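You operate a simulated robot arm through the tools that you are given. There is no shell and no other tool. Be economical: measure what you need, move in short steps, check, and stop when the job is done.

You run a simulated robot arm. Do the job below in one go: nothing can be reset, and whatever is moved stays where it is left.

Task
Put two of the small cream foams from the top of the view bench on the top of the wear bench. Put two of the blue grip plates from the top of the view bench on the bench top across from the heel tester. Open the rings drawer, fetch the green piece and set it in the inside of the rings drawer and shut the drawer again. Fetch the blue leather swatch and set it on top of the black gorseling box. Open the felts drawer, take the brown sewn piece and leave it in the inside of the felts drawer and shut the drawer again. Put the grey eyelet strip on the top of the pairing bench. Any order will do. Set down upright: blue grip plate.

The check looks at the end state, three seconds after you hand in, the way a careful person would. Anything else that was tipped, shoved, dropped, spilled or broken makes it a failure.

Robot
A 6-joint arm with a fingered hand on a trunk, on a base that drives. Base frame: it is fixed to the floor where the robot stands at the start and does not move with it; the origin is under the middle of the robot, x ahead of it, y to its left, z up. Lengths are in mm, angles in rad, forces in N, time in s.
With the tool pointing down near the work surface it reaches from about 240 to 560 mm from the robot's upright axis, wherever it stands. Its first joint turns from -2.897 to 2.897 rad. Places, roughly: bench top across from the heel tester [1300, 0, 900]; black gorseling box [3750, 2500, 1000]; blue grip plate [750, 250, 1000]; blue leather swatch [3000, 2000, 1000]; brown sewn piece (13x6x3 cm) [3900, 700, 900]; felts drawer [3900, 700, 700]; green piece (8x4x3 cm) [1400, 1100, 900]; grey eyelet strip (13x4x3 cm) [2900, 200, 900]; inside of the felts drawer [3900, 700, 600]; inside of the rings drawer [3100, 1400, 600]; rings drawer [3000, 1400, 700]; small cream foam (5x5x3 cm) [700, 0, 900]; top of the pairing bench [900, 4200, 900]; top of the wear bench [-1100, 1500, 900]. Payload 3.1 kg.
The TCP is the grasp point between the finger pads, 22 mm short of the fingertips. In the tool frame z runs along the fingers and y along their closing line. Largest opening 132 mm; the body of the gripper starts 60 mm behind the TCP. The gripper is a hand of 4 fingers: y runs from the thumb to the fingers, the wrist lies at [0, 0, -218] in the tool frame, and closing takes about 1.5 s.
Orientation is told as [roll, pitch, yaw] about the base's x, y, z axes, in that order, counted from this pose: with the fingers straight down and closing along the base's y, the tool's x points along the base's -x, its y along +y and its z along -z.

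Tools
- The arm moves only by the tool arm_command. Its argument "increments" is a list that holds one entry, the list of rows, each a list of 6 numbers: the shift along the base's x, y, z in mm, then the turn, a rotation vector about the base's x, y, z in degrees. In form: [[[x, y, z, wx, wy, wz], ...]]. A call has 1 to 8 rows; each row is the pose to reach, as a shift and turn from the pose commanded when the call began. "gripper" is the opening, from 0 (shut) to 1 (fully open), set as the call begins (left out, the last holds). A row lasts 0.2 s, in which the tool goes at most 50 mm and 0.15 rad; a call with a longer step from one row to the next is refused whole, and so is a gripper value outside its range. Where a pose cannot be reached the arm comes as near as it can. A force on the tool above 40 N (or 10 N above the force at the start of the call, whichever is more), or a blocked arm, ends the call early, and 0.2 s more pass. Each finger travels about 153 mm/s and halts on what it meets, pressing with about 25 N; the grip force reading is that of the motor and also rises with nothing between the fingers. The clock runs only during rows and for 0.2 s after the last one: add rows that repeat a pose to give the fingers time. The reply holds the time, the measured pose of the TCP, the force on the tool along the base axes, the opening and the grip force, in the units named above and with some noise, with the torque about the TCP (base axes, N m) and any sound that the robot's microphone picked up.
- Cameras (640 x 400 px; columns grow to the right, rows downward): "scene" is now at [0.1, 184.3, 1587.6]; the picture's right is [0.44, -0.90, 0.00], its down [-0.75, -0.37, -0.55] and it looks along [0.50, 0.25, -0.83] (base axes); focal length 280 px, centre (320, 200). "wrist" rides on the gripper at [53, -53, -84] in the tool frame; the picture's right is [0.71, 0.71, 0.00], its down [-0.53, 0.53, -0.67] and it looks along [-0.47, 0.47, 0.74] (tool axes); focal length 247 px, centre (320, 200). There is no depth. A picture from a camera that has moved, and an enlarged one, comes with that camera's place and axes in the base frame and with its lens. The place of the scene camera against the robot may be out by one fixed shift of up to 12 mm in any direction.
- snapshot(camera): a new picture of that camera. No time passes.
- slide_trunk(by): slides the trunk up (or, below 0, down) by that many mm; the arm and the scene camera ride with it, the base frame stays. It gives what a move gives, with no picture.
- base_move(legs): drives the robot by 1 to 6 legs, each [ahead, left, turn to the left] in mm, mm and rad, along the robot's own axes; the way and the turn of a leg run together, so that a leg with both is an arc; at most 1500 mm and 3.142 rad a leg. The arm and the cameras ride along, it lands a little off, and it stops where it bumps. It gives what a move gives.
- finger_targets(finger1, finger2, finger3, thumb_bend): sets how far each is bent, from 0 (flat) to 1 (curled in); at 0.3 the hand is open as for a grip, at 0.7 the pads meet at the TCP. One left out holds its place. A second passes; each finger stops where it meets its share of the squeeze, and holds until it gets a number again. A gripper value or a shape takes the hand back. It gives what a move gives, with no picture; readings hold the bend of each and the force on the fingers (four entries, about 0 where the hand has none), thumb and palm.
- set_grasp(shape): the hand has 4 fingers and takes this shape, open, in about a second: jaw (thumb against the fingers, like two jaws); tri (thumb and two fingers); tip (a fingertip pinch); poke (one finger out to press); point (the index stretched); flat (the hand flat); cup (the hand cupped); fist (a fist). The gripper value then closes the fingers along that shape, each until it touches; the sizes above hold for jaw. It gives what a move gives, with no picture.
- pan_tilt(pan, tilt): turns the head with the scene camera to pan (to the left, within 2.705 rad either way) and tilt (down, from -0.506 to 1.204), counted from straight ahead of the robot. It gives what a move gives.
- zoom(camera, box): a new picture of the part [left, top, right, bottom] of that camera's present view, enlarged. No time passes.
- finish_job(): hands the job in; it is judged then, once.

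Work in short steps. Places have to be worked out from the pictures, the camera data and where the tool is seen: move nearer, look again, correct. Check each grasp and each placing, and mend what went wrong. You have 525 turns and 288 pictures in all, those below and enlarged ones among them. Open the gripper and draw the arm clear of the work before you hand the job in, unless the task says otherwise.

The tools are called after "Emit:" as a command line: name --argument value ..., lists and objects as JSON in quotes. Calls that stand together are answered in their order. arm_command: Moves the arm, as the interface text tells. Its arguments: {"type":"object","properties":{"increments":{"type":"array"},"gripper":{"type":"number"}},"required":["increments"]} The other tools are called the same way: slide_trunk (by) slides the trunk up or down; set_grasp (shape) gives the hand a shape; finger_targets (finger1, finger2, finger3, thumb_bend) moves the fingers one by one; base_move (legs) drives the base; pan_tilt (pan, tilt) turns the head that bears the scene camera; snapshot (camera) takes a picture; zoom (camera, box) takes an enlarged picture of a part of a camera's view; finish_job () hands the job in.

At the start:

```text
time_s: 0.0
eef_pos: [214.6, 172.0, 1176.4]
orientation: [0.0, -0.001, 0.002]
contact_force: [-0.1, 0.4, 0.0]
ft_torque: [0.01, -0.01, -0.03]
opening: 131.9
gripper_force: 0.1
shape: jaw
bend: [0.3, 0.3, 0.3, 0.3]
finger forces: [0.1, 0.0, 0.0, 0.0, 0.0, 0.1]
trunk travel left (down, up): [-275.0, 111.0]
robot x, y, heading: [-2.4, -1.1, -0.003]
head pan, tilt: [0.459, 0.983]
```

scene: 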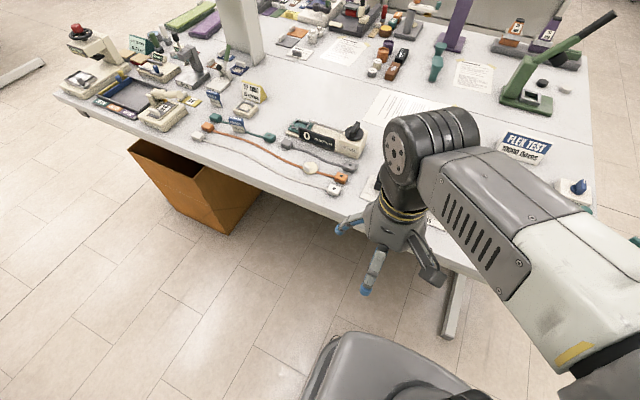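
wrist: 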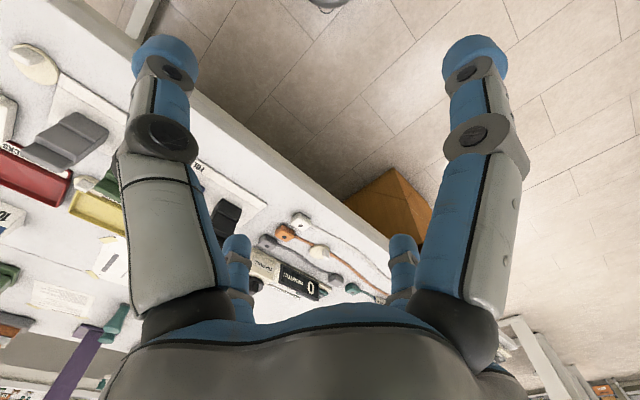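

The bench ahead is cluttered; I look around first by levelling the head and panning to locate the benches and things.

Emit:
pan_tilt --pan 0.0 --tilt 0.6

Emit:
snapshot --camera "scene"

```text
time_s: 0.9
eef_pos: [215.6, 171.9, 1175.2]
orientation: [0.001, -0.001, 0.0]
contact_force: [0.7, 0.4, 0.4]
ft_torque: [0.03, -0.04, 0.0]
opening: 131.6
gripper_force: 0.1
shape: jaw
bend: [0.3, 0.3, 0.3, 0.3]
finger forces: [0.0, 0.0, 0.0, 0.0, 0.0, 0.0]
trunk travel left (down, up): [-275.0, 111.0]
robot x, y, heading: [0.3, -1.2, -0.001]
head pan, tilt: [0.0, 0.6]
```

```text
285 pictures are left
camera scene: at [25.0, 153.1, 1618.3], right [0.0, -1.0, 0.0], down [-0.57, 0.0, -0.82], along [0.82, 0.0, -0.57], focal length 280 px, centre (320, 200)
```

scene: 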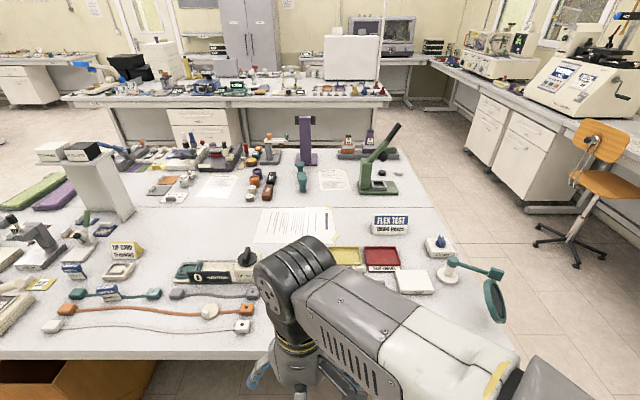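

The view bench is the near one, with more benches behind it. I look left and behind.

Emit:
pan_tilt --pan 0.9 --tilt 0.5

Emit:
snapshot --camera "scene"

Emit:
pan_tilt --pan 2.2 --tilt 0.5

Emit:
snapshot --camera "scene"

Emit:
pan_tilt --pan -0.9 --tilt 0.5

Emit:
snapshot --camera "scene"

```text
time_s: 2.1
eef_pos: [215.7, 171.8, 1176.5]
orientation: [0.0, 0.0, 0.0]
contact_force: [0.0, -0.7, -0.6]
ft_torque: [0.02, -0.02, 0.0]
opening: 132.0
gripper_force: 0.1
shape: jaw
bend: [0.3, 0.3, 0.3, 0.3]
finger forces: [0.0, 0.1, 0.0, 0.1, 0.0, 0.0]
trunk travel left (down, up): [-275.0, 111.0]
robot x, y, heading: [1.2, -2.0, 0.001]
head pan, tilt: [0.901, 0.499]
```

```text
284 pictures are left
camera scene: at [-6.7, 224.2, 1627.5], right [0.78, -0.62, 0.0], down [-0.3, -0.38, -0.88], along [0.55, 0.69, -0.48], focal length 280 px, centre (320, 200)
```

scene: 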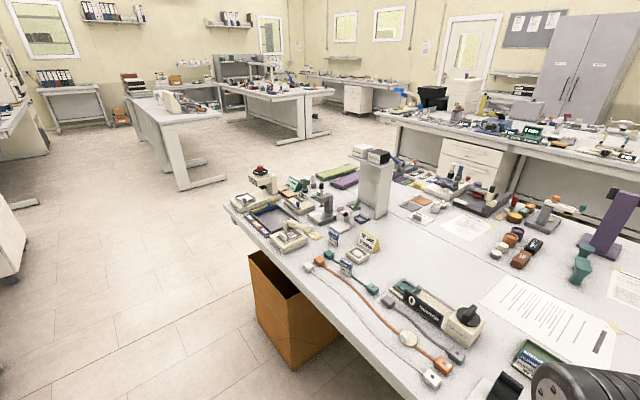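

```text
time_s: 3.6
eef_pos: [214.9, 171.4, 1175.8]
orientation: [0.0, 0.0, -0.001]
contact_force: [0.0, -0.4, -0.2]
ft_torque: [0.0, 0.0, 0.0]
opening: 131.8
gripper_force: 0.1
shape: jaw
bend: [0.3, 0.3, 0.3, 0.3]
finger forces: [0.0, 0.1, 0.0, 0.0, 0.0, 0.0]
trunk travel left (down, up): [-275.0, 111.0]
robot x, y, heading: [1.2, 1.1, 0.0]
head pan, tilt: [2.201, 0.499]
```

```text
283 pictures are left
camera scene: at [-116.9, 226.6, 1627.5], right [0.81, 0.59, 0.0], down [0.28, -0.39, -0.88], along [-0.52, 0.71, -0.48], focal length 280 px, centre (320, 200)
```

scene: 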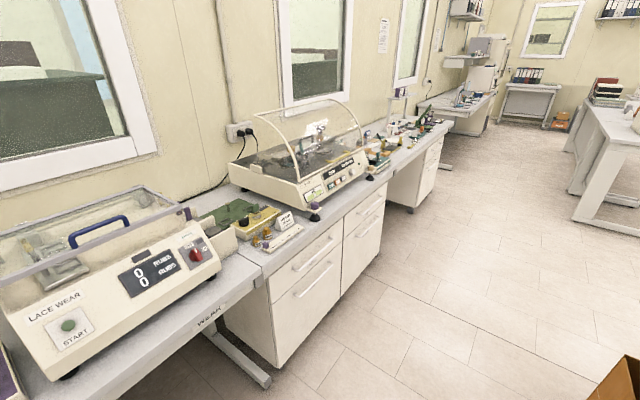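

```text
time_s: 6.2
eef_pos: [214.9, 170.8, 1176.5]
orientation: [0.0, 0.001, 0.001]
contact_force: [1.5, -0.3, -0.3]
ft_torque: [-0.01, 0.0, 0.03]
opening: 131.9
gripper_force: 0.1
shape: jaw
bend: [0.3, 0.3, 0.3, 0.3]
finger forces: [0.0, 0.0, 0.0, 0.1, 0.0, 0.1]
trunk travel left (down, up): [-275.0, 111.0]
robot x, y, heading: [-3.5, -2.4, 0.001]
head pan, tilt: [-0.901, 0.499]
```

```text
282 pictures are left
camera scene: at [-6.8, 81.7, 1627.5], right [-0.78, -0.62, 0.0], down [-0.3, 0.38, -0.88], along [0.55, -0.69, -0.48], focal length 280 px, centre (320, 200)
```

scene: 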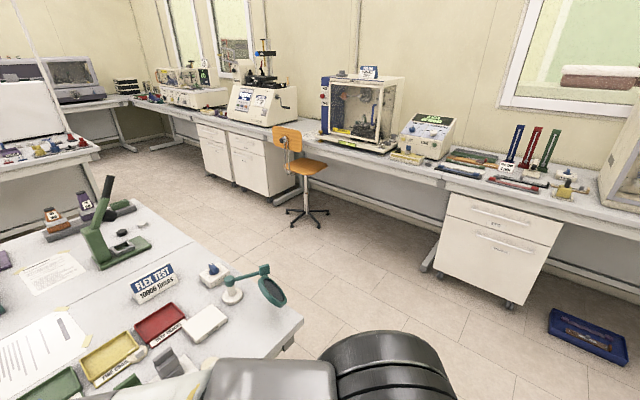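

The pictures are busy, so I zoom into the view bench to identify each object.

Emit:
pan_tilt --pan 0.0 --tilt 0.75

Emit:
zoom --camera "scene" --box '[0, 60, 320, 260]'

Emit:
zoom --camera "scene" --box '[240, 40, 560, 240]'

```text
time_s: 7.5
eef_pos: [216.2, 171.3, 1176.1]
orientation: [0.0, 0.0, -0.001]
contact_force: [0.2, 0.3, 0.8]
ft_torque: [0.04, 0.02, 0.01]
opening: 131.8
gripper_force: 0.0
shape: jaw
bend: [0.3, 0.3, 0.3, 0.3]
finger forces: [0.0, 0.0, 0.0, 0.0, 0.1, 0.0]
trunk travel left (down, up): [-275.0, 111.0]
robot x, y, heading: [1.2, 2.8, 0.001]
head pan, tilt: [0.0, 0.75]
```

```text
2.00 times, centred on (160, 160) of scene
camera zoom: at [19.5, 152.9, 1605.5], right [0.0, -1.0, 0.0], down [-0.68, 0.0, -0.73], along [0.73, 0.0, -0.68], focal length 560 px, centre (640, 280)
```

zoom: 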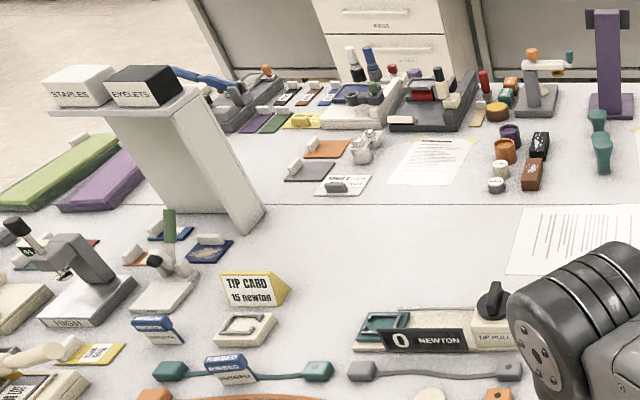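

```text
2.00 times, centred on (400, 140) of scene
camera zoom: at [19.5, 152.9, 1605.5], right [0.0, -1.0, 0.0], down [-0.68, 0.0, -0.73], along [0.73, 0.0, -0.68], focal length 560 px, centre (160, 320)
```

zoom: 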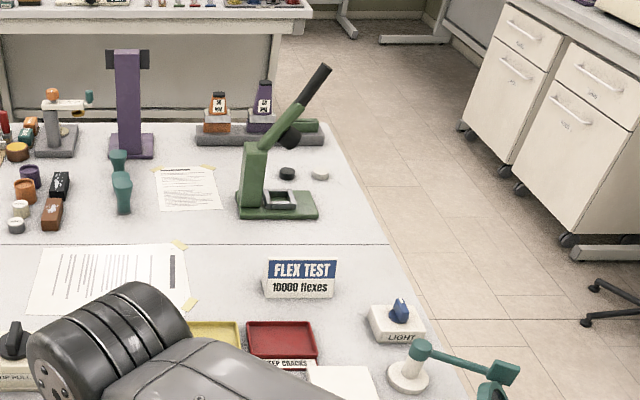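

The arm hides the centre of the bench. I swing it to the left and back to clear the view.

Emit:
arm_command --increments '[[[-20, 30, 0, 0, 0, 0], [-50, 60, 0, 0, 0, 0], [-80, 90, 0, 0, 0, 0], [-120, 110, 0, 0, 0, 0], [-160, 120, 0, 0, 0, 0], [-200, 130, 0, 0, 0, 0], [-240, 130, 0, 0, 0, 0]]]'

Emit:
snapshot --camera "scene"

```text
time_s: 9.1
eef_pos: [-22.1, 303.5, 1177.6]
orientation: [0.001, -0.002, -0.012]
contact_force: [0.1, -0.1, 0.5]
ft_torque: [-0.01, -0.03, 0.0]
opening: 131.8
gripper_force: 0.1
shape: jaw
bend: [0.3, 0.3, 0.3, 0.3]
finger forces: [0.0, 0.0, 0.0, 0.0, 0.1, 0.0]
trunk travel left (down, up): [-275.0, 111.0]
robot x, y, heading: [0.1, 0.8, -0.0]
head pan, tilt: [0.0, 0.75]
```

```text
279 pictures are left
camera scene: at [18.7, 153.0, 1605.5], right [0.0, -1.0, 0.0], down [-0.68, 0.0, -0.73], along [0.73, 0.0, -0.68], focal length 280 px, centre (320, 200)
```

scene: 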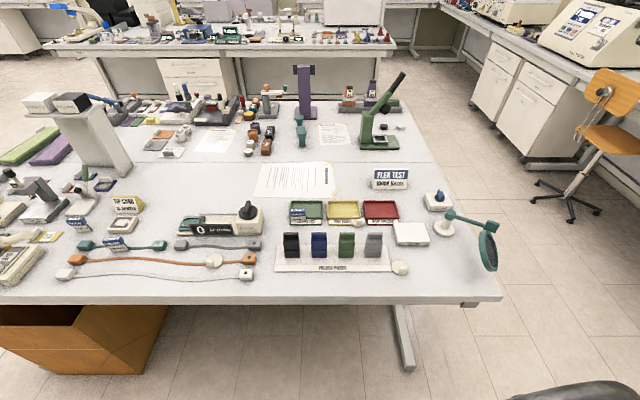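

Now the bench is clear. I zoom on the centre right part with the plates and trays.

Emit:
zoom --camera "scene" --box '[250, 170, 450, 295]'

Emit:
zoom --camera "scene" --box '[40, 165, 270, 309]'

Emit:
zoom --camera "scene" --box '[230, 60, 420, 179]'

Emit:
zoom --camera "scene" --box '[0, 70, 250, 226]'

```text
3.20 times, centred on (350, 232) of scene
camera zoom: at [18.7, 153.0, 1605.5], right [0.0, -1.0, 0.0], down [-0.68, 0.0, -0.73], along [0.73, 0.0, -0.68], focal length 895 px, centre (224, 96)
```

zoom: 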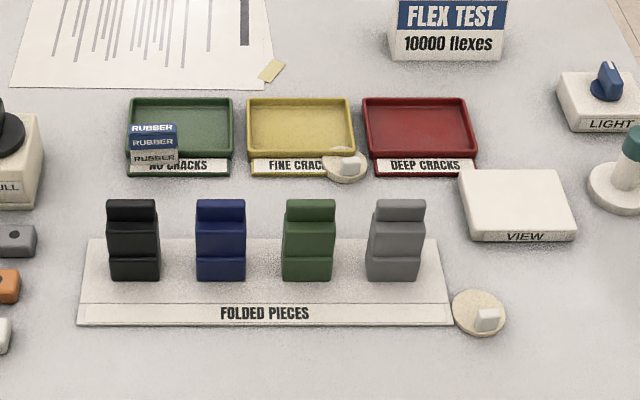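

```text
2.78 times, centred on (155, 237) of scene
camera zoom: at [18.7, 153.0, 1605.5], right [0.0, -1.0, 0.0], down [-0.68, 0.0, -0.73], along [0.73, 0.0, -0.68], focal length 777 px, centre (778, 97)
```

zoom: 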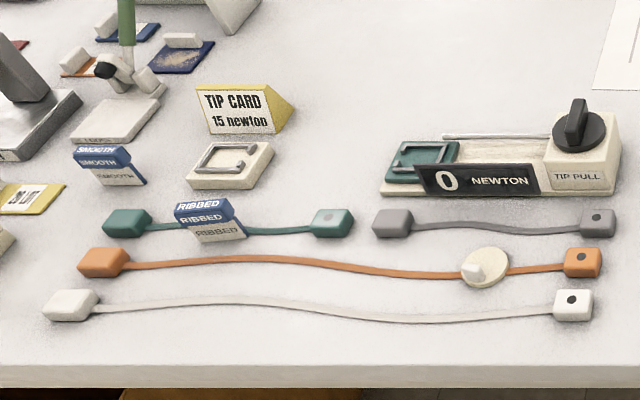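

```text
3.36 times, centred on (325, 120) of scene
camera zoom: at [18.7, 153.0, 1605.5], right [0.0, -1.0, 0.0], down [-0.68, 0.0, -0.73], along [0.73, 0.0, -0.68], focal length 940 px, centre (303, 471)
```

zoom: 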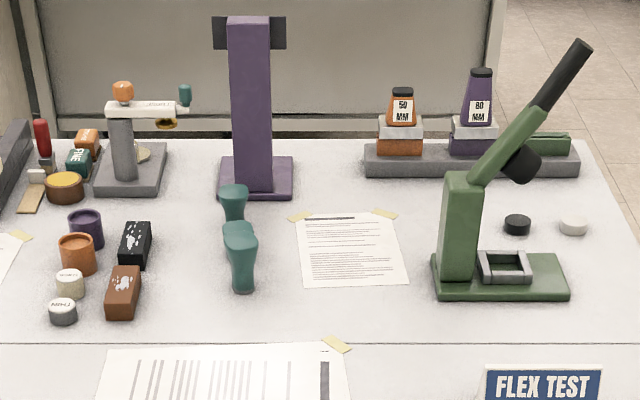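

```text
2.56 times, centred on (125, 148) of scene
camera zoom: at [18.7, 153.0, 1605.5], right [0.0, -1.0, 0.0], down [-0.68, 0.0, -0.73], along [0.73, 0.0, -0.68], focal length 716 px, centre (819, 333)
```

zoom: 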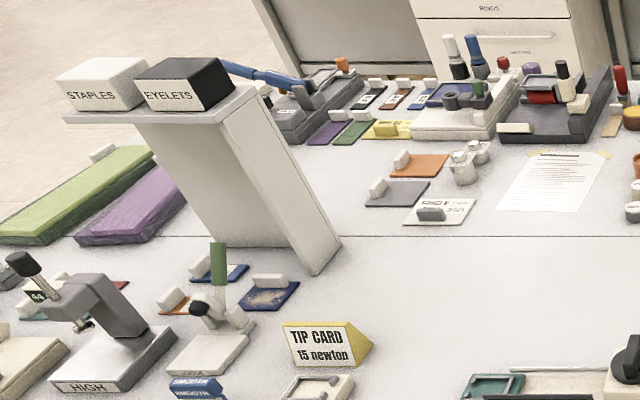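

The cream discs (three) are the foams, the blue RUBBER/SMOOTH/RIBBED pieces the grip plates. I move the arm over the nearest foam, estimated (480,-82), to look with the wrist camera.

Emit:
arm_command --increments '[[[40, 0, 0, 0, 0, 0], [85, -5, 0, 0, 0, 0], [130, -15, 0, 0, 0, 0], [170, -40, 0, 0, 0, 0], [205, -75, 0, 0, 0, 0], [240, -110, 0, 0, 0, 0], [265, -150, 0, 0, 0, 0], [290, -190, 0, 0, 0, 0]]]'

Emit:
arm_command --increments '[[[30, -35, 0, 0, 0, 0], [60, -70, 0, 0, 0, 0], [90, -105, 0, 0, 0, 0], [120, -140, 0, 0, 0, 0], [140, -180, 0, 0, 0, 0], [140, -190, -40, 0, 0, 0], [140, -190, -80, 0, 0, 0]]]'

Emit:
snapshot --camera "wrist"

Emit:
snapshot --camera "scene"

```text
time_s: 10.8
eef_pos: [266.4, 109.7, 1175.7]
orientation: [0.0, 0.002, -0.001]
contact_force: [0.5, 0.7, 0.1]
ft_torque: [-0.01, 0.0, -0.01]
opening: 131.8
gripper_force: 0.0
shape: jaw
bend: [0.3, 0.3, 0.3, 0.3]
finger forces: [0.0, 0.1, 0.0, 0.0, 0.0, 0.1]
trunk travel left (down, up): [-275.0, 111.0]
robot x, y, heading: [1.1, 0.4, -0.0]
head pan, tilt: [0.0, 0.75]
```

```text
time_s: 12.4
eef_pos: [404.8, -80.5, 1095.2]
orientation: [0.0, 0.0, 0.001]
contact_force: [-0.1, 0.3, 0.6]
ft_torque: [0.01, -0.05, -0.01]
opening: 132.1
gripper_force: 0.0
shape: jaw
bend: [0.3, 0.3, 0.3, 0.3]
finger forces: [0.0, 0.0, 0.0, 0.0, 0.0, 0.1]
trunk travel left (down, up): [-275.0, 111.0]
robot x, y, heading: [-1.5, 0.0, -0.002]
head pan, tilt: [0.0, 0.75]
```

```text
274 pictures are left
camera wrist: at [351.5, -134.9, 1178.2], right [-0.71, 0.71, 0.0], down [0.53, 0.53, 0.67], along [0.47, 0.47, -0.74], focal length 247 px, centre (320, 200)
```

wrist: 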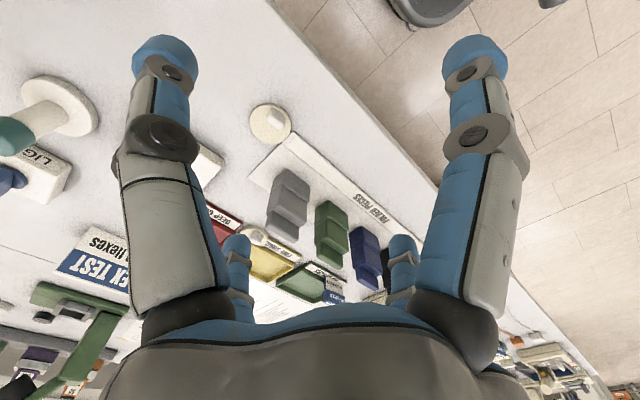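

```text
273 pictures are left
camera scene: at [20.4, 152.7, 1605.5], right [0.0, -1.0, 0.0], down [-0.68, 0.0, -0.73], along [0.73, 0.0, -0.68], focal length 280 px, centre (320, 200)
```

scene: 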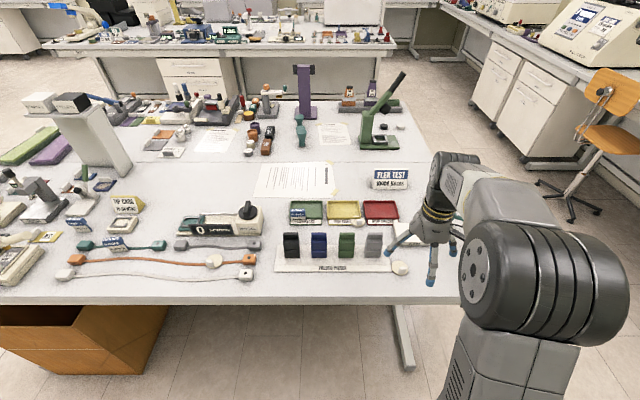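

Both views put the foam near (485,-87) at z≈900. I zoom to see its shape.

Emit:
zoom --camera "wrist" --box '[220, 80, 340, 155]'

Emit:
zoom --camera "scene" --box '[340, 180, 440, 242]'

```text
5.33 times, centred on (280, 118) of wrist
camera zoom: at [351.5, -134.9, 1178.2], right [-0.71, 0.71, 0.0], down [0.53, 0.53, 0.67], along [0.47, 0.47, -0.74], focal length 1317 px, centre (533, 640)
```

zoom: 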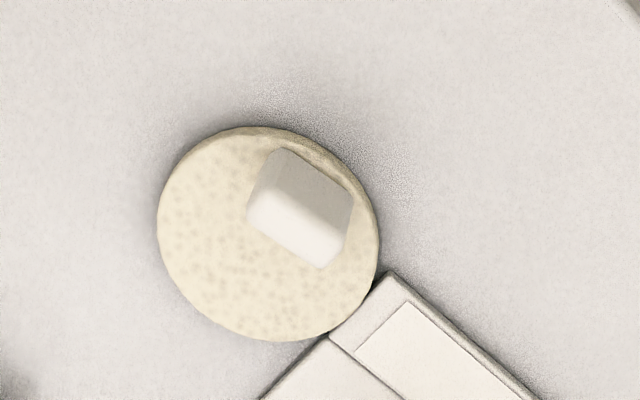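

```text
6.40 times, centred on (390, 211) of scene
camera zoom: at [20.4, 152.7, 1605.5], right [0.0, -1.0, 0.0], down [-0.68, 0.0, -0.73], along [0.73, 0.0, -0.68], focal length 1790 px, centre (-128, 130)
```

zoom: 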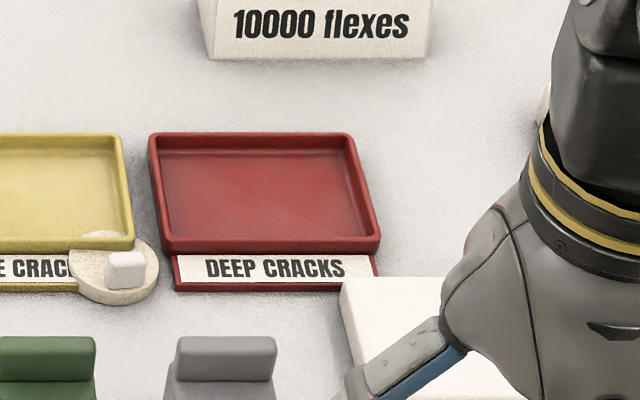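

The foam is a thin 50 mm disc with a tab near its front edge, tab ~20 mm along y. I check the hand's finger layout in the scene view.

Emit:
zoom --camera "scene" --box '[370, 160, 482, 300]'

```text
2.86 times, centred on (426, 230) of scene
camera zoom: at [20.4, 152.7, 1605.5], right [0.0, -1.0, 0.0], down [-0.68, 0.0, -0.73], along [0.73, 0.0, -0.68], focal length 799 px, centre (17, 114)
```

zoom: 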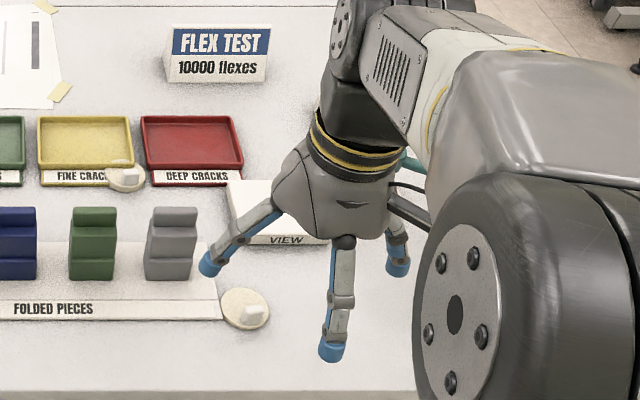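

I close the hand in the air to see how the fingers converge in the jaw shape.

Emit:
arm_command --increments '[[[0, 0, 0, 0, 0, 0], [0, 0, 0, 0, 0, 0], [0, 0, 0, 0, 0, 0], [0, 0, 0, 0, 0, 0], [0, 0, 0, 0, 0, 0], [0, 0, 0, 0, 0, 0]]]' --gripper 0.15

Emit:
snapshot --camera "wrist"

Emit:
zoom --camera "scene" --box '[370, 160, 482, 300]'

Emit:
set_grasp --shape "tip"

Emit:
snapshot --camera "wrist"

```text
time_s: 13.8
eef_pos: [405.0, -78.7, 1095.5]
orientation: [0.0, -0.001, 0.001]
contact_force: [0.2, -0.1, -0.1]
ft_torque: [0.01, 0.02, 0.01]
opening: 20.3
gripper_force: 0.0
shape: jaw
bend: [0.76, 0.76, 0.76, 0.7]
finger forces: [0.1, 0.0, 0.0, 0.1, 0.0, 0.1]
trunk travel left (down, up): [-275.0, 111.0]
robot x, y, heading: [-1.5, 1.5, 0.004]
head pan, tilt: [0.0, 0.75]
```

```text
269 pictures are left
camera wrist: at [351.0, -134.4, 1178.9], right [-0.71, 0.71, 0.0], down [0.53, 0.53, 0.67], along [0.47, 0.47, -0.74], focal length 247 px, centre (320, 200)
```

wrist: 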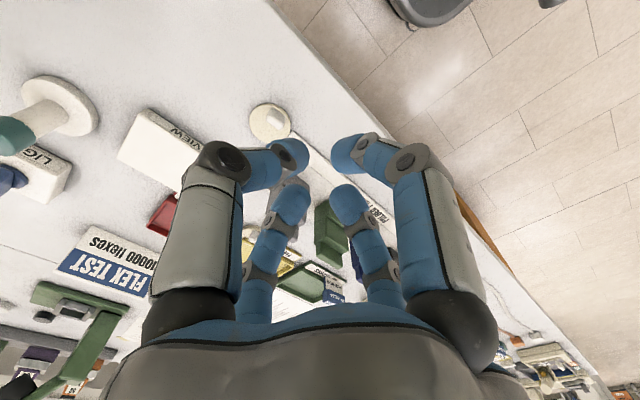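

```text
2.86 times, centred on (426, 230) of scene
camera zoom: at [19.6, 153.0, 1605.5], right [0.0, -1.0, 0.0], down [-0.68, 0.0, -0.73], along [0.73, 0.0, -0.68], focal length 799 px, centre (17, 114)
```

zoom: 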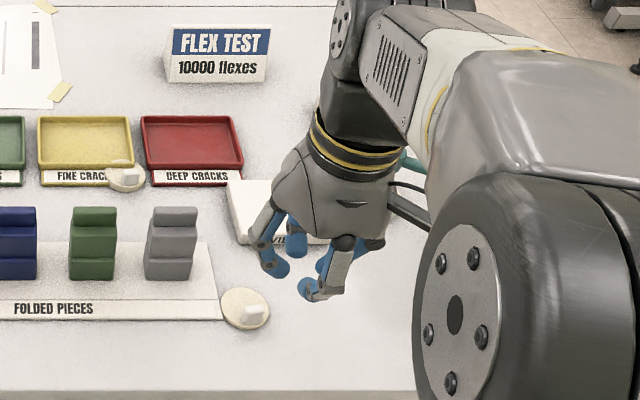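

```text
time_s: 14.8
eef_pos: [404.4, -78.5, 1095.5]
orientation: [0.0, -0.001, 0.001]
contact_force: [0.1, -0.8, -0.4]
ft_torque: [0.03, 0.02, 0.01]
opening: 131.9
gripper_force: 0.1
shape: tip
bend: [0.11, 0.3, 0.11, 0.3]
finger forces: [0.0, 0.0, 0.1, 0.0, 0.1, 0.0]
trunk travel left (down, up): [-275.0, 111.0]
robot x, y, heading: [-1.0, 0.8, 0.005]
head pan, tilt: [0.0, 0.75]
```

```text
267 pictures are left
camera wrist: at [351.0, -134.4, 1178.9], right [-0.71, 0.71, 0.0], down [0.53, 0.53, 0.67], along [0.47, 0.47, -0.74], focal length 247 px, centre (320, 200)
```

wrist: 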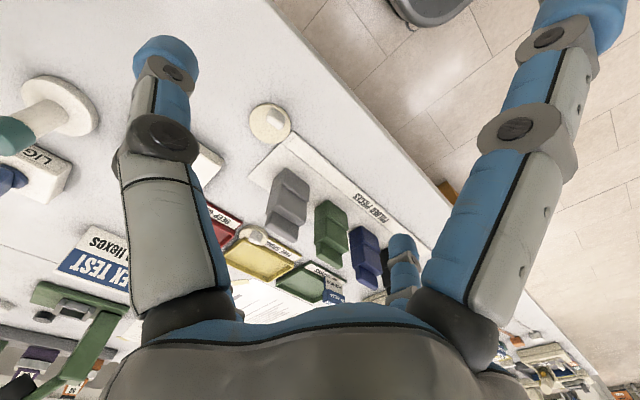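

In "tip" shape only thumb and finger 2 close along y — good for the tab at about (467,-88), top ≈930. I move over it and lower part-way with a half-open hand, then check.

Emit:
arm_command --increments '[[[30, -5, -30, 0, 0, 0], [63, -9, -60, 0, 0, 0], [63, -9, -100, 0, 0, 0], [63, -9, -115, 0, 0, 0], [63, -9, -115, 0, 0, 0], [63, -9, -115, 0, 0, 0]]]' --gripper 0.5

Emit:
snapshot --camera "wrist"

Emit:
zoom --camera "scene" --box '[340, 190, 452, 330]'

```text
time_s: 16.1
eef_pos: [467.4, -88.8, 981.7]
orientation: [-0.001, -0.001, -0.001]
contact_force: [-0.8, -0.2, -1.1]
ft_torque: [0.02, -0.01, 0.01]
opening: 66.4
gripper_force: 0.0
shape: tip
bend: [0.11, 0.36, 0.11, 0.7]
finger forces: [0.1, 0.0, 0.0, 0.0, 0.0, 0.0]
trunk travel left (down, up): [-275.0, 111.0]
robot x, y, heading: [0.2, -0.9, -0.001]
head pan, tilt: [0.0, 0.75]
```

```text
266 pictures are left
camera wrist: at [414.7, -143.8, 1064.8], right [-0.71, 0.71, 0.0], down [0.53, 0.53, 0.67], along [0.47, 0.47, -0.74], focal length 247 px, centre (320, 200)
```

wrist: 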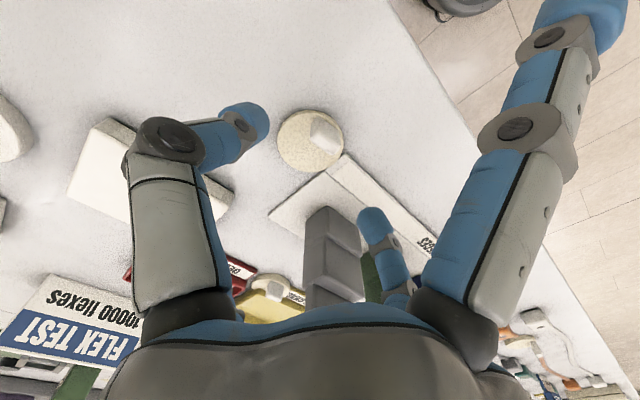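

```text
2.86 times, centred on (396, 260) of scene
camera zoom: at [19.8, 152.9, 1605.5], right [0.0, -1.0, 0.0], down [-0.68, 0.0, -0.73], along [0.73, 0.0, -0.68], focal length 799 px, centre (103, 29)
```

zoom: 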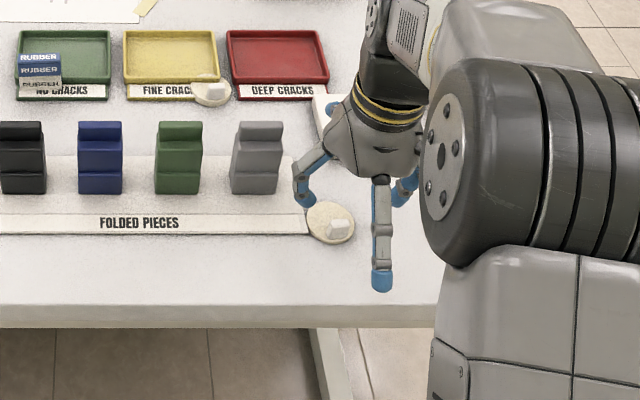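

The tab is centred (466,-88.5) and the pinch is symmetric. I lower to z≈935 with the fingers straddling the tab.

Emit:
arm_command --increments '[[[0, 0, -20, 0, 0, 0], [0, 0, -35, 0, 0, 0], [0, 0, -46, 0, 0, 0], [0, 0, -46, 0, 0, 0]]]'

Emit:
snapshot --camera "wrist"

Emit:
zoom --camera "scene" --box '[340, 190, 452, 330]'

```text
time_s: 17.1
eef_pos: [468.8, -88.0, 934.3]
orientation: [0.0, 0.0, -0.001]
contact_force: [0.1, 0.1, -0.4]
ft_torque: [-0.01, -0.01, 0.02]
opening: 66.6
gripper_force: 0.1
shape: tip
bend: [0.11, 0.36, 0.11, 0.7]
finger forces: [0.1, 0.0, 0.0, 0.0, 0.0, 0.0]
trunk travel left (down, up): [-275.0, 111.0]
robot x, y, heading: [-1.6, 0.9, 0.002]
head pan, tilt: [0.0, 0.75]
```

```text
264 pictures are left
camera wrist: at [415.8, -143.1, 1018.7], right [-0.71, 0.71, 0.0], down [0.53, 0.53, 0.67], along [0.47, 0.47, -0.74], focal length 247 px, centre (320, 200)
```

wrist: 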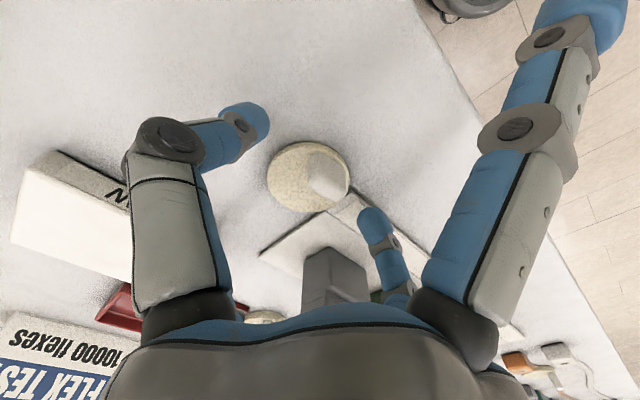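

```text
2.86 times, centred on (396, 260) of scene
camera zoom: at [19.5, 153.0, 1605.5], right [0.0, -1.0, 0.0], down [-0.68, 0.0, -0.73], along [0.73, 0.0, -0.68], focal length 799 px, centre (103, 29)
```

zoom: 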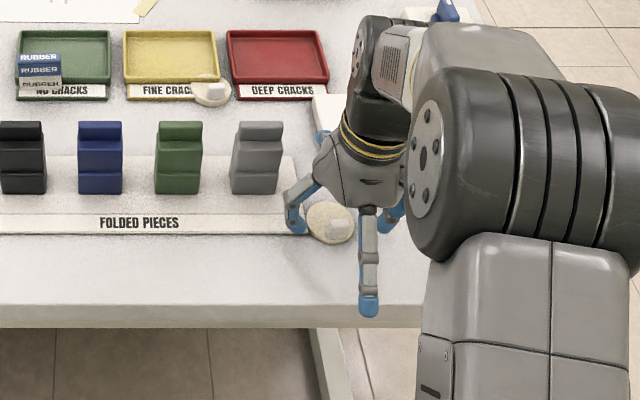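

Clear of everything. I close the pinch on the tab.

Emit:
arm_command --increments '[[[0, 0, 0, 0, 0, 0], [0, 0, 0, 0, 0, 0], [0, 0, 0, 0, 0, 0], [0, 0, 0, 0, 0, 0], [0, 0, 0, 0, 0, 0], [0, 0, 0, 0, 0, 0]]]' --gripper 0

Emit:
snapshot --camera "wrist"

```text
time_s: 18.6
eef_pos: [469.1, -89.6, 934.9]
orientation: [0.0, 0.001, -0.002]
contact_force: [0.0, 0.5, -0.6]
ft_torque: [0.01, 0.0, -0.06]
opening: 14.7
gripper_force: 25.3
shape: tip
bend: [0.27, 0.75, 0.27, 0.7]
finger forces: [0.0, 22.1, 0.0, 0.0, 22.2, 0.0]
trunk travel left (down, up): [-275.0, 111.0]
robot x, y, heading: [-0.2, -2.2, -0.002]
head pan, tilt: [0.0, 0.75]
```

```text
262 pictures are left
camera wrist: at [415.9, -143.2, 1018.8], right [-0.71, 0.71, 0.0], down [0.53, 0.53, 0.67], along [0.47, 0.47, -0.74], focal length 247 px, centre (320, 200)
```

wrist: 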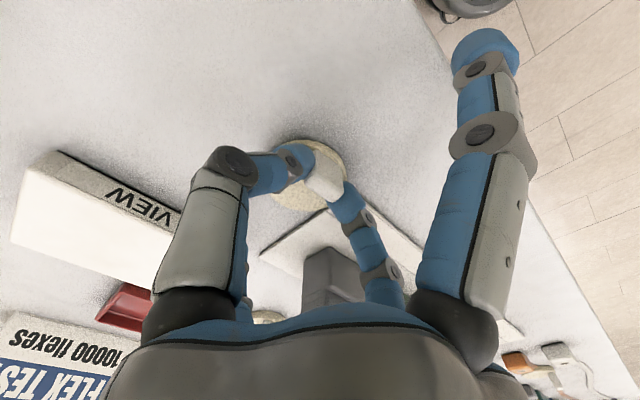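

Held: opening 14.7 with 22 N each side. I lift 170 mm and draw back.

Emit:
arm_command --increments '[[[0, 0, 20, 0, 0, 0], [0, 0, 60, 0, 0, 0], [0, 0, 105, 0, 0, 0], [-40, 0, 130, 0, 0, 0], [-80, 0, 150, 0, 0, 0], [-120, 0, 170, 0, 0, 0], [-150, 0, 180, 0, 0, 0]]]'

Emit:
pan_tilt --pan 2.2 --tilt 0.6

Emit:
snapshot --camera "wrist"

Emit:
zoom --camera "scene" --box '[0, 100, 480, 400]'

```text
time_s: 20.1
eef_pos: [316.0, -89.8, 1115.4]
orientation: [0.0, -0.001, -0.001]
contact_force: [0.2, 0.7, -0.8]
ft_torque: [0.0, 0.01, 0.0]
opening: 14.8
gripper_force: 25.0
shape: tip
bend: [0.27, 0.75, 0.27, 0.7]
finger forces: [0.1, 22.1, 0.0, 0.0, 22.2, 0.0]
trunk travel left (down, up): [-275.0, 111.0]
robot x, y, heading: [-2.2, 3.5, -0.002]
head pan, tilt: [0.0, 0.75]
```

```text
time_s: 22.2
eef_pos: [317.4, -88.8, 1115.6]
orientation: [0.001, 0.0, -0.001]
contact_force: [-0.2, -0.4, 0.3]
ft_torque: [-0.02, -0.04, -0.01]
opening: 14.8
gripper_force: 25.2
shape: tip
bend: [0.27, 0.75, 0.27, 0.7]
finger forces: [0.1, 22.1, 0.0, 0.1, 22.3, 0.0]
trunk travel left (down, up): [-275.0, 111.0]
robot x, y, heading: [1.9, 1.4, -0.003]
head pan, tilt: [2.201, 0.6]
```

```text
261 pictures are left
camera wrist: at [264.5, -143.7, 1199.3], right [-0.71, 0.71, 0.0], down [0.53, 0.53, 0.67], along [0.47, 0.47, -0.74], focal length 247 px, centre (320, 200)
```

wrist: 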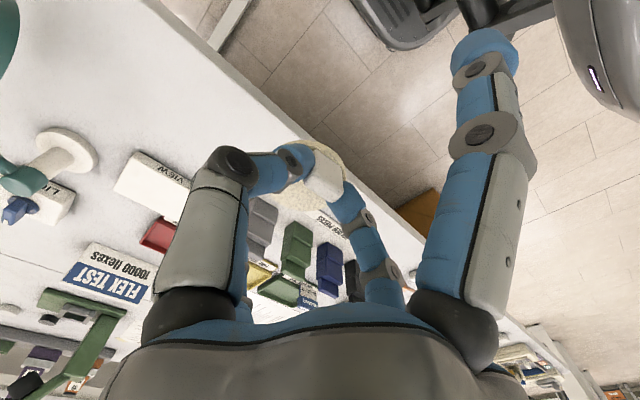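

```text
1.33 times, centred on (240, 250) of scene
camera zoom: at [-115.3, 224.4, 1618.4], right [0.81, 0.59, 0.0], down [0.33, -0.46, -0.83], along [-0.49, 0.67, -0.56], focal length 373 px, centre (427, 133)
```

zoom: 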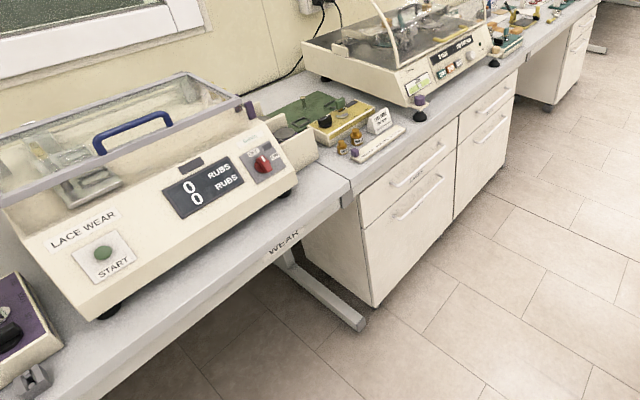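

The foam is still held. The wear bench runs along x≈-740 behind me; I back off, slide left to y≈1000 and turn round.

Emit:
base_move --legs '[[-250, 0, 0], [0, 1000, 0], [0, 0, 3.14]]'

Emit:
pan_tilt --pan 0.0 --tilt 0.6

Emit:
snapshot --camera "scene"

```text
time_s: 36.1
eef_pos: [-582.1, 1054.4, 1116.6]
orientation: [0.001, 0.0, -3.113]
contact_force: [-0.2, 0.9, -0.5]
ft_torque: [-0.01, 0.0, 0.0]
opening: 14.9
gripper_force: 24.8
shape: tip
bend: [0.27, 0.75, 0.27, 0.7]
finger forces: [0.0, 22.0, 0.0, 0.0, 22.1, 0.0]
trunk travel left (down, up): [-275.0, 111.0]
robot x, y, heading: [-266.8, 978.1, -3.115]
head pan, tilt: [2.201, 0.6]
```

```text
time_s: 38.2
eef_pos: [-581.7, 1055.1, 1115.4]
orientation: [0.0, 0.0, -3.112]
contact_force: [-0.2, 0.6, -0.8]
ft_torque: [0.0, 0.01, 0.0]
opening: 14.6
gripper_force: 24.6
shape: tip
bend: [0.27, 0.75, 0.27, 0.7]
finger forces: [0.1, 22.1, 0.0, 0.1, 22.1, 0.0]
trunk travel left (down, up): [-275.0, 111.0]
robot x, y, heading: [-264.9, 977.5, -3.114]
head pan, tilt: [0.0, 0.6]
```

```text
259 pictures are left
camera scene: at [-290.1, 833.2, 1618.4], right [-0.03, 1.0, 0.0], down [0.56, 0.02, -0.83], along [-0.82, -0.02, -0.56], focal length 280 px, centre (320, 200)
```

scene: 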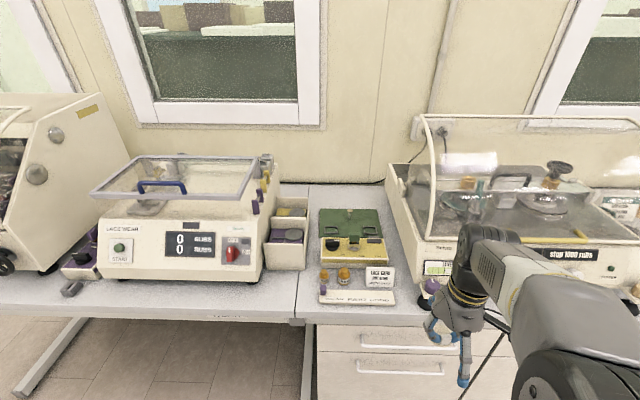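

There are free patches here; I look to the right side of the bench as well, nearer to y=1500.

Emit:
pan_tilt --pan -0.9 --tilt 0.5

Emit:
snapshot --camera "scene"

Emit:
pan_tilt --pan 0.7 --tilt 0.5

Emit:
snapshot --camera "scene"

```text
time_s: 39.4
eef_pos: [-582.1, 1055.9, 1115.8]
orientation: [-0.001, -0.002, -3.111]
contact_force: [-0.3, -0.1, 0.5]
ft_torque: [0.01, -0.01, 0.01]
opening: 14.7
gripper_force: 24.8
shape: tip
bend: [0.27, 0.75, 0.27, 0.7]
finger forces: [0.1, 22.2, 0.1, 0.0, 22.1, 0.1]
trunk travel left (down, up): [-275.0, 111.0]
robot x, y, heading: [-260.1, 982.2, -3.112]
head pan, tilt: [-0.901, 0.499]
```

```text
258 pictures are left
camera scene: at [-260.3, 905.4, 1627.5], right [0.76, 0.64, 0.0], down [0.31, -0.37, -0.88], along [-0.57, 0.67, -0.48], focal length 280 px, centre (320, 200)
```

scene: 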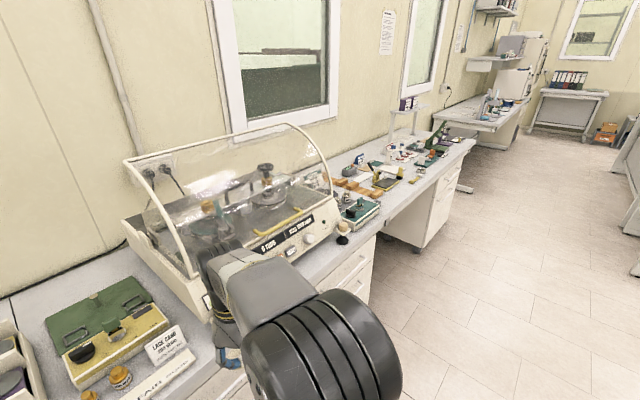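

```text
time_s: 41.0
eef_pos: [-583.1, 1055.6, 1115.3]
orientation: [0.0, 0.0, -3.112]
contact_force: [-0.4, 0.0, 0.7]
ft_torque: [0.0, -0.01, -0.01]
opening: 14.8
gripper_force: 25.2
shape: tip
bend: [0.27, 0.75, 0.27, 0.7]
finger forces: [0.0, 22.1, 0.0, 0.0, 22.1, 0.0]
trunk travel left (down, up): [-275.0, 111.0]
robot x, y, heading: [-259.7, 977.1, -3.114]
head pan, tilt: [0.7, 0.499]
```

```text
257 pictures are left
camera scene: at [-269.6, 775.2, 1627.5], right [-0.67, 0.75, 0.0], down [0.36, 0.32, -0.88], along [-0.66, -0.58, -0.48], focal length 280 px, centre (320, 200)
```

scene: 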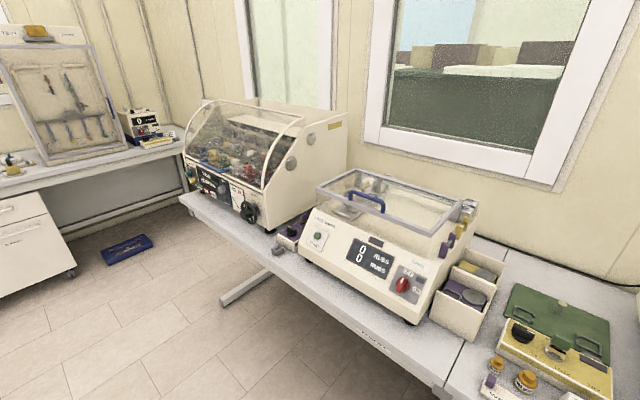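

The row spans y≈-720…3650, centred at 1500, so the whole row is the wear bench. I'll use the clear strip before the LACE WEAR machine (x≈-825, y≈550–720). I drive opposite and turn the wrist 90° so the spread fingers lie along the strip.

Emit:
base_move --legs '[[100, 310, 0]]'

Emit:
arm_command --increments '[[[0, 0, 0, 0, 0, 8], [0, 0, 0, 0, 0, 16], [0, 0, 0, 0, 0, 24], [0, 0, 0, 0, 0, 32], [0, 0, 0, 0, 0, 40], [0, 0, 0, 0, 0, 48]]]'

Emit:
arm_command --increments '[[[0, 0, 0, 0, 0, 8], [0, 0, 0, 0, 0, 16], [0, 0, 0, 0, 0, 24], [0, 0, 0, 0, 0, 32], [0, 0, 0, 0, 0, 40]]]'

Emit:
pan_tilt --pan 0.0 --tilt 0.8

Emit:
snapshot --camera "scene"

Emit:
snapshot --camera "wrist"

```text
time_s: 43.2
eef_pos: [-674.2, 735.6, 1115.5]
orientation: [-0.003, 0.0, -3.108]
contact_force: [-0.8, 0.5, -0.6]
ft_torque: [0.02, -0.01, 0.01]
opening: 15.0
gripper_force: 25.0
shape: tip
bend: [0.27, 0.75, 0.27, 0.7]
finger forces: [0.0, 22.1, 0.1, 0.0, 22.1, 0.0]
trunk travel left (down, up): [-275.0, 111.0]
robot x, y, heading: [-356.1, 657.5, -3.114]
head pan, tilt: [0.7, 0.499]
```

```text
time_s: 44.6
eef_pos: [-675.4, 737.2, 1113.9]
orientation: [0.002, 0.0, -2.269]
contact_force: [-0.4, 0.1, -0.1]
ft_torque: [-0.03, -0.02, 0.03]
opening: 14.9
gripper_force: 25.3
shape: tip
bend: [0.27, 0.75, 0.27, 0.7]
finger forces: [0.0, 22.1, 0.0, 0.0, 22.1, 0.0]
trunk travel left (down, up): [-275.0, 111.0]
robot x, y, heading: [-352.9, 656.4, -3.103]
head pan, tilt: [0.7, 0.499]
```

```text
time_s: 45.8
eef_pos: [-675.3, 642.0, 1102.5]
orientation: [-0.008, 0.038, -1.601]
contact_force: [0.0, -0.4, -0.8]
ft_torque: [-0.02, 0.02, -0.01]
opening: 14.8
gripper_force: 25.3
shape: tip
bend: [0.27, 0.75, 0.27, 0.7]
finger forces: [0.1, 22.1, 0.1, 0.0, 22.1, 0.0]
out of reach, approached as far as the arm can: row 3, 4, 5
trunk travel left (down, up): [-275.0, 111.0]
robot x, y, heading: [-351.1, 659.2, -3.111]
head pan, tilt: [0.7, 0.499]
```

```text
time_s: 46.9
eef_pos: [-675.6, 643.4, 1102.2]
orientation: [-0.006, 0.038, -1.605]
contact_force: [-0.6, 0.7, -0.8]
ft_torque: [-0.03, -0.02, -0.02]
opening: 14.9
gripper_force: 24.6
shape: tip
bend: [0.27, 0.75, 0.27, 0.7]
finger forces: [0.0, 22.1, 0.0, 0.1, 22.1, 0.1]
trunk travel left (down, up): [-275.0, 111.0]
robot x, y, heading: [-360.3, 658.0, -3.107]
head pan, tilt: [0.0, 0.799]
```

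```text
256 pictures are left
camera scene: at [-373.9, 515.9, 1601.5], right [-0.03, 1.0, 0.0], down [0.72, 0.02, -0.7], along [-0.7, -0.02, -0.72], focal length 280 px, centre (320, 200)
```

scene: 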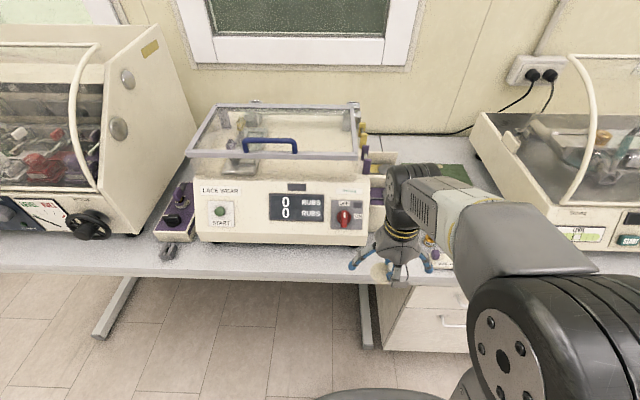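

```text
255 pictures are left
camera wrist: at [-725.7, 693.4, 1188.9], right [0.73, 0.68, 0.02], down [0.51, -0.57, 0.64], along [0.45, -0.46, -0.76], focal length 247 px, centre (320, 200)
```

wrist: 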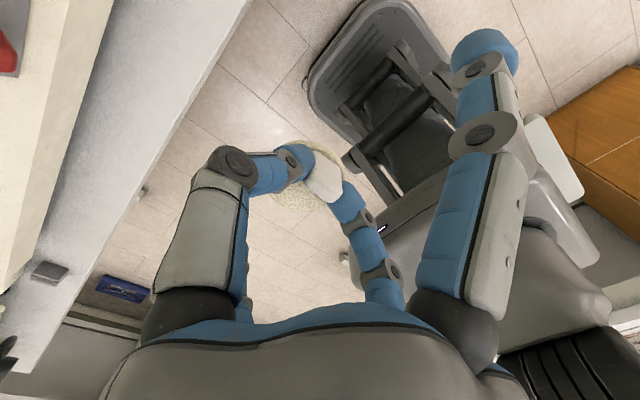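

The turn became partly unreachable at this radius and the TCP was shifted. I check what a null move gives.

Emit:
arm_command --increments '[[[-40, 0, 0, 0, 0, 0]]]'

```text
time_s: 47.3
eef_pos: [-713.6, 619.6, 1101.2]
orientation: [0.0, 0.01, -1.581]
contact_force: [0.0, -0.1, -0.2]
ft_torque: [-0.01, -0.05, 0.01]
opening: 14.6
gripper_force: 25.1
shape: tip
bend: [0.27, 0.75, 0.27, 0.7]
finger forces: [0.0, 22.2, 0.1, 0.0, 22.1, 0.0]
out of reach, approached as far as the arm can: row 1
trunk travel left (down, up): [-275.0, 111.0]
robot x, y, heading: [-352.9, 660.5, -3.111]
head pan, tilt: [0.0, 0.799]
```

Farther out it becomes reachable. I continue to x≈-822 around y=610, still high.

Emit:
arm_command --increments '[[[-35, -5, 0, 0, 0, 0], [-70, -10, 0, 0, 0, 0], [-108, -10, 0, 0, 0, 0], [-108, -10, -40, 0, 0, 0], [-108, -10, -80, 0, 0, 0], [-108, -10, -80, 0, 0, 0]]]'

Emit:
zoom --camera "scene" --box '[180, 160, 500, 360]'

Emit:
snapshot --camera "wrist"

```text
time_s: 48.7
eef_pos: [-817.5, 607.2, 1020.5]
orientation: [-0.002, 0.007, -1.579]
contact_force: [3.7, 1.2, 4.5]
ft_torque: [0.0, -0.03, 0.02]
opening: 15.4
gripper_force: 25.2
shape: tip
bend: [0.27, 0.75, 0.27, 0.68]
finger forces: [0.0, 27.4, 0.0, 0.0, 23.4, 0.0]
out of reach, approached as far as the arm can: row 3, 4, 5
trunk travel left (down, up): [-275.0, 111.0]
robot x, y, heading: [-354.3, 658.0, -3.107]
head pan, tilt: [0.0, 0.799]
```

```text
2.00 times, centred on (340, 260) of scene
camera zoom: at [-372.5, 516.1, 1601.6], right [-0.03, 1.0, 0.0], down [0.72, 0.02, -0.7], along [-0.7, -0.02, -0.72], focal length 560 px, centre (280, 80)
```

zoom: 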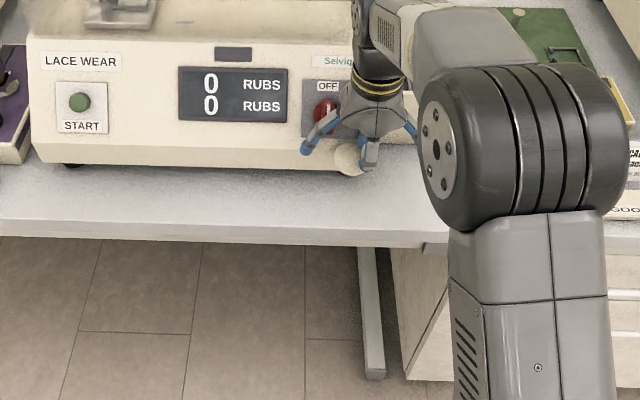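

```text
253 pictures are left
camera wrist: at [-869.8, 658.7, 1104.3], right [0.71, 0.7, 0.0], down [0.52, -0.54, 0.66], along [0.47, -0.47, -0.75], focal length 247 px, centre (320, 200)
```

wrist: 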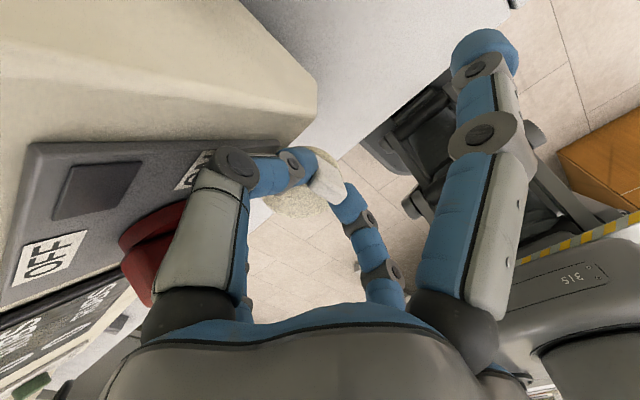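

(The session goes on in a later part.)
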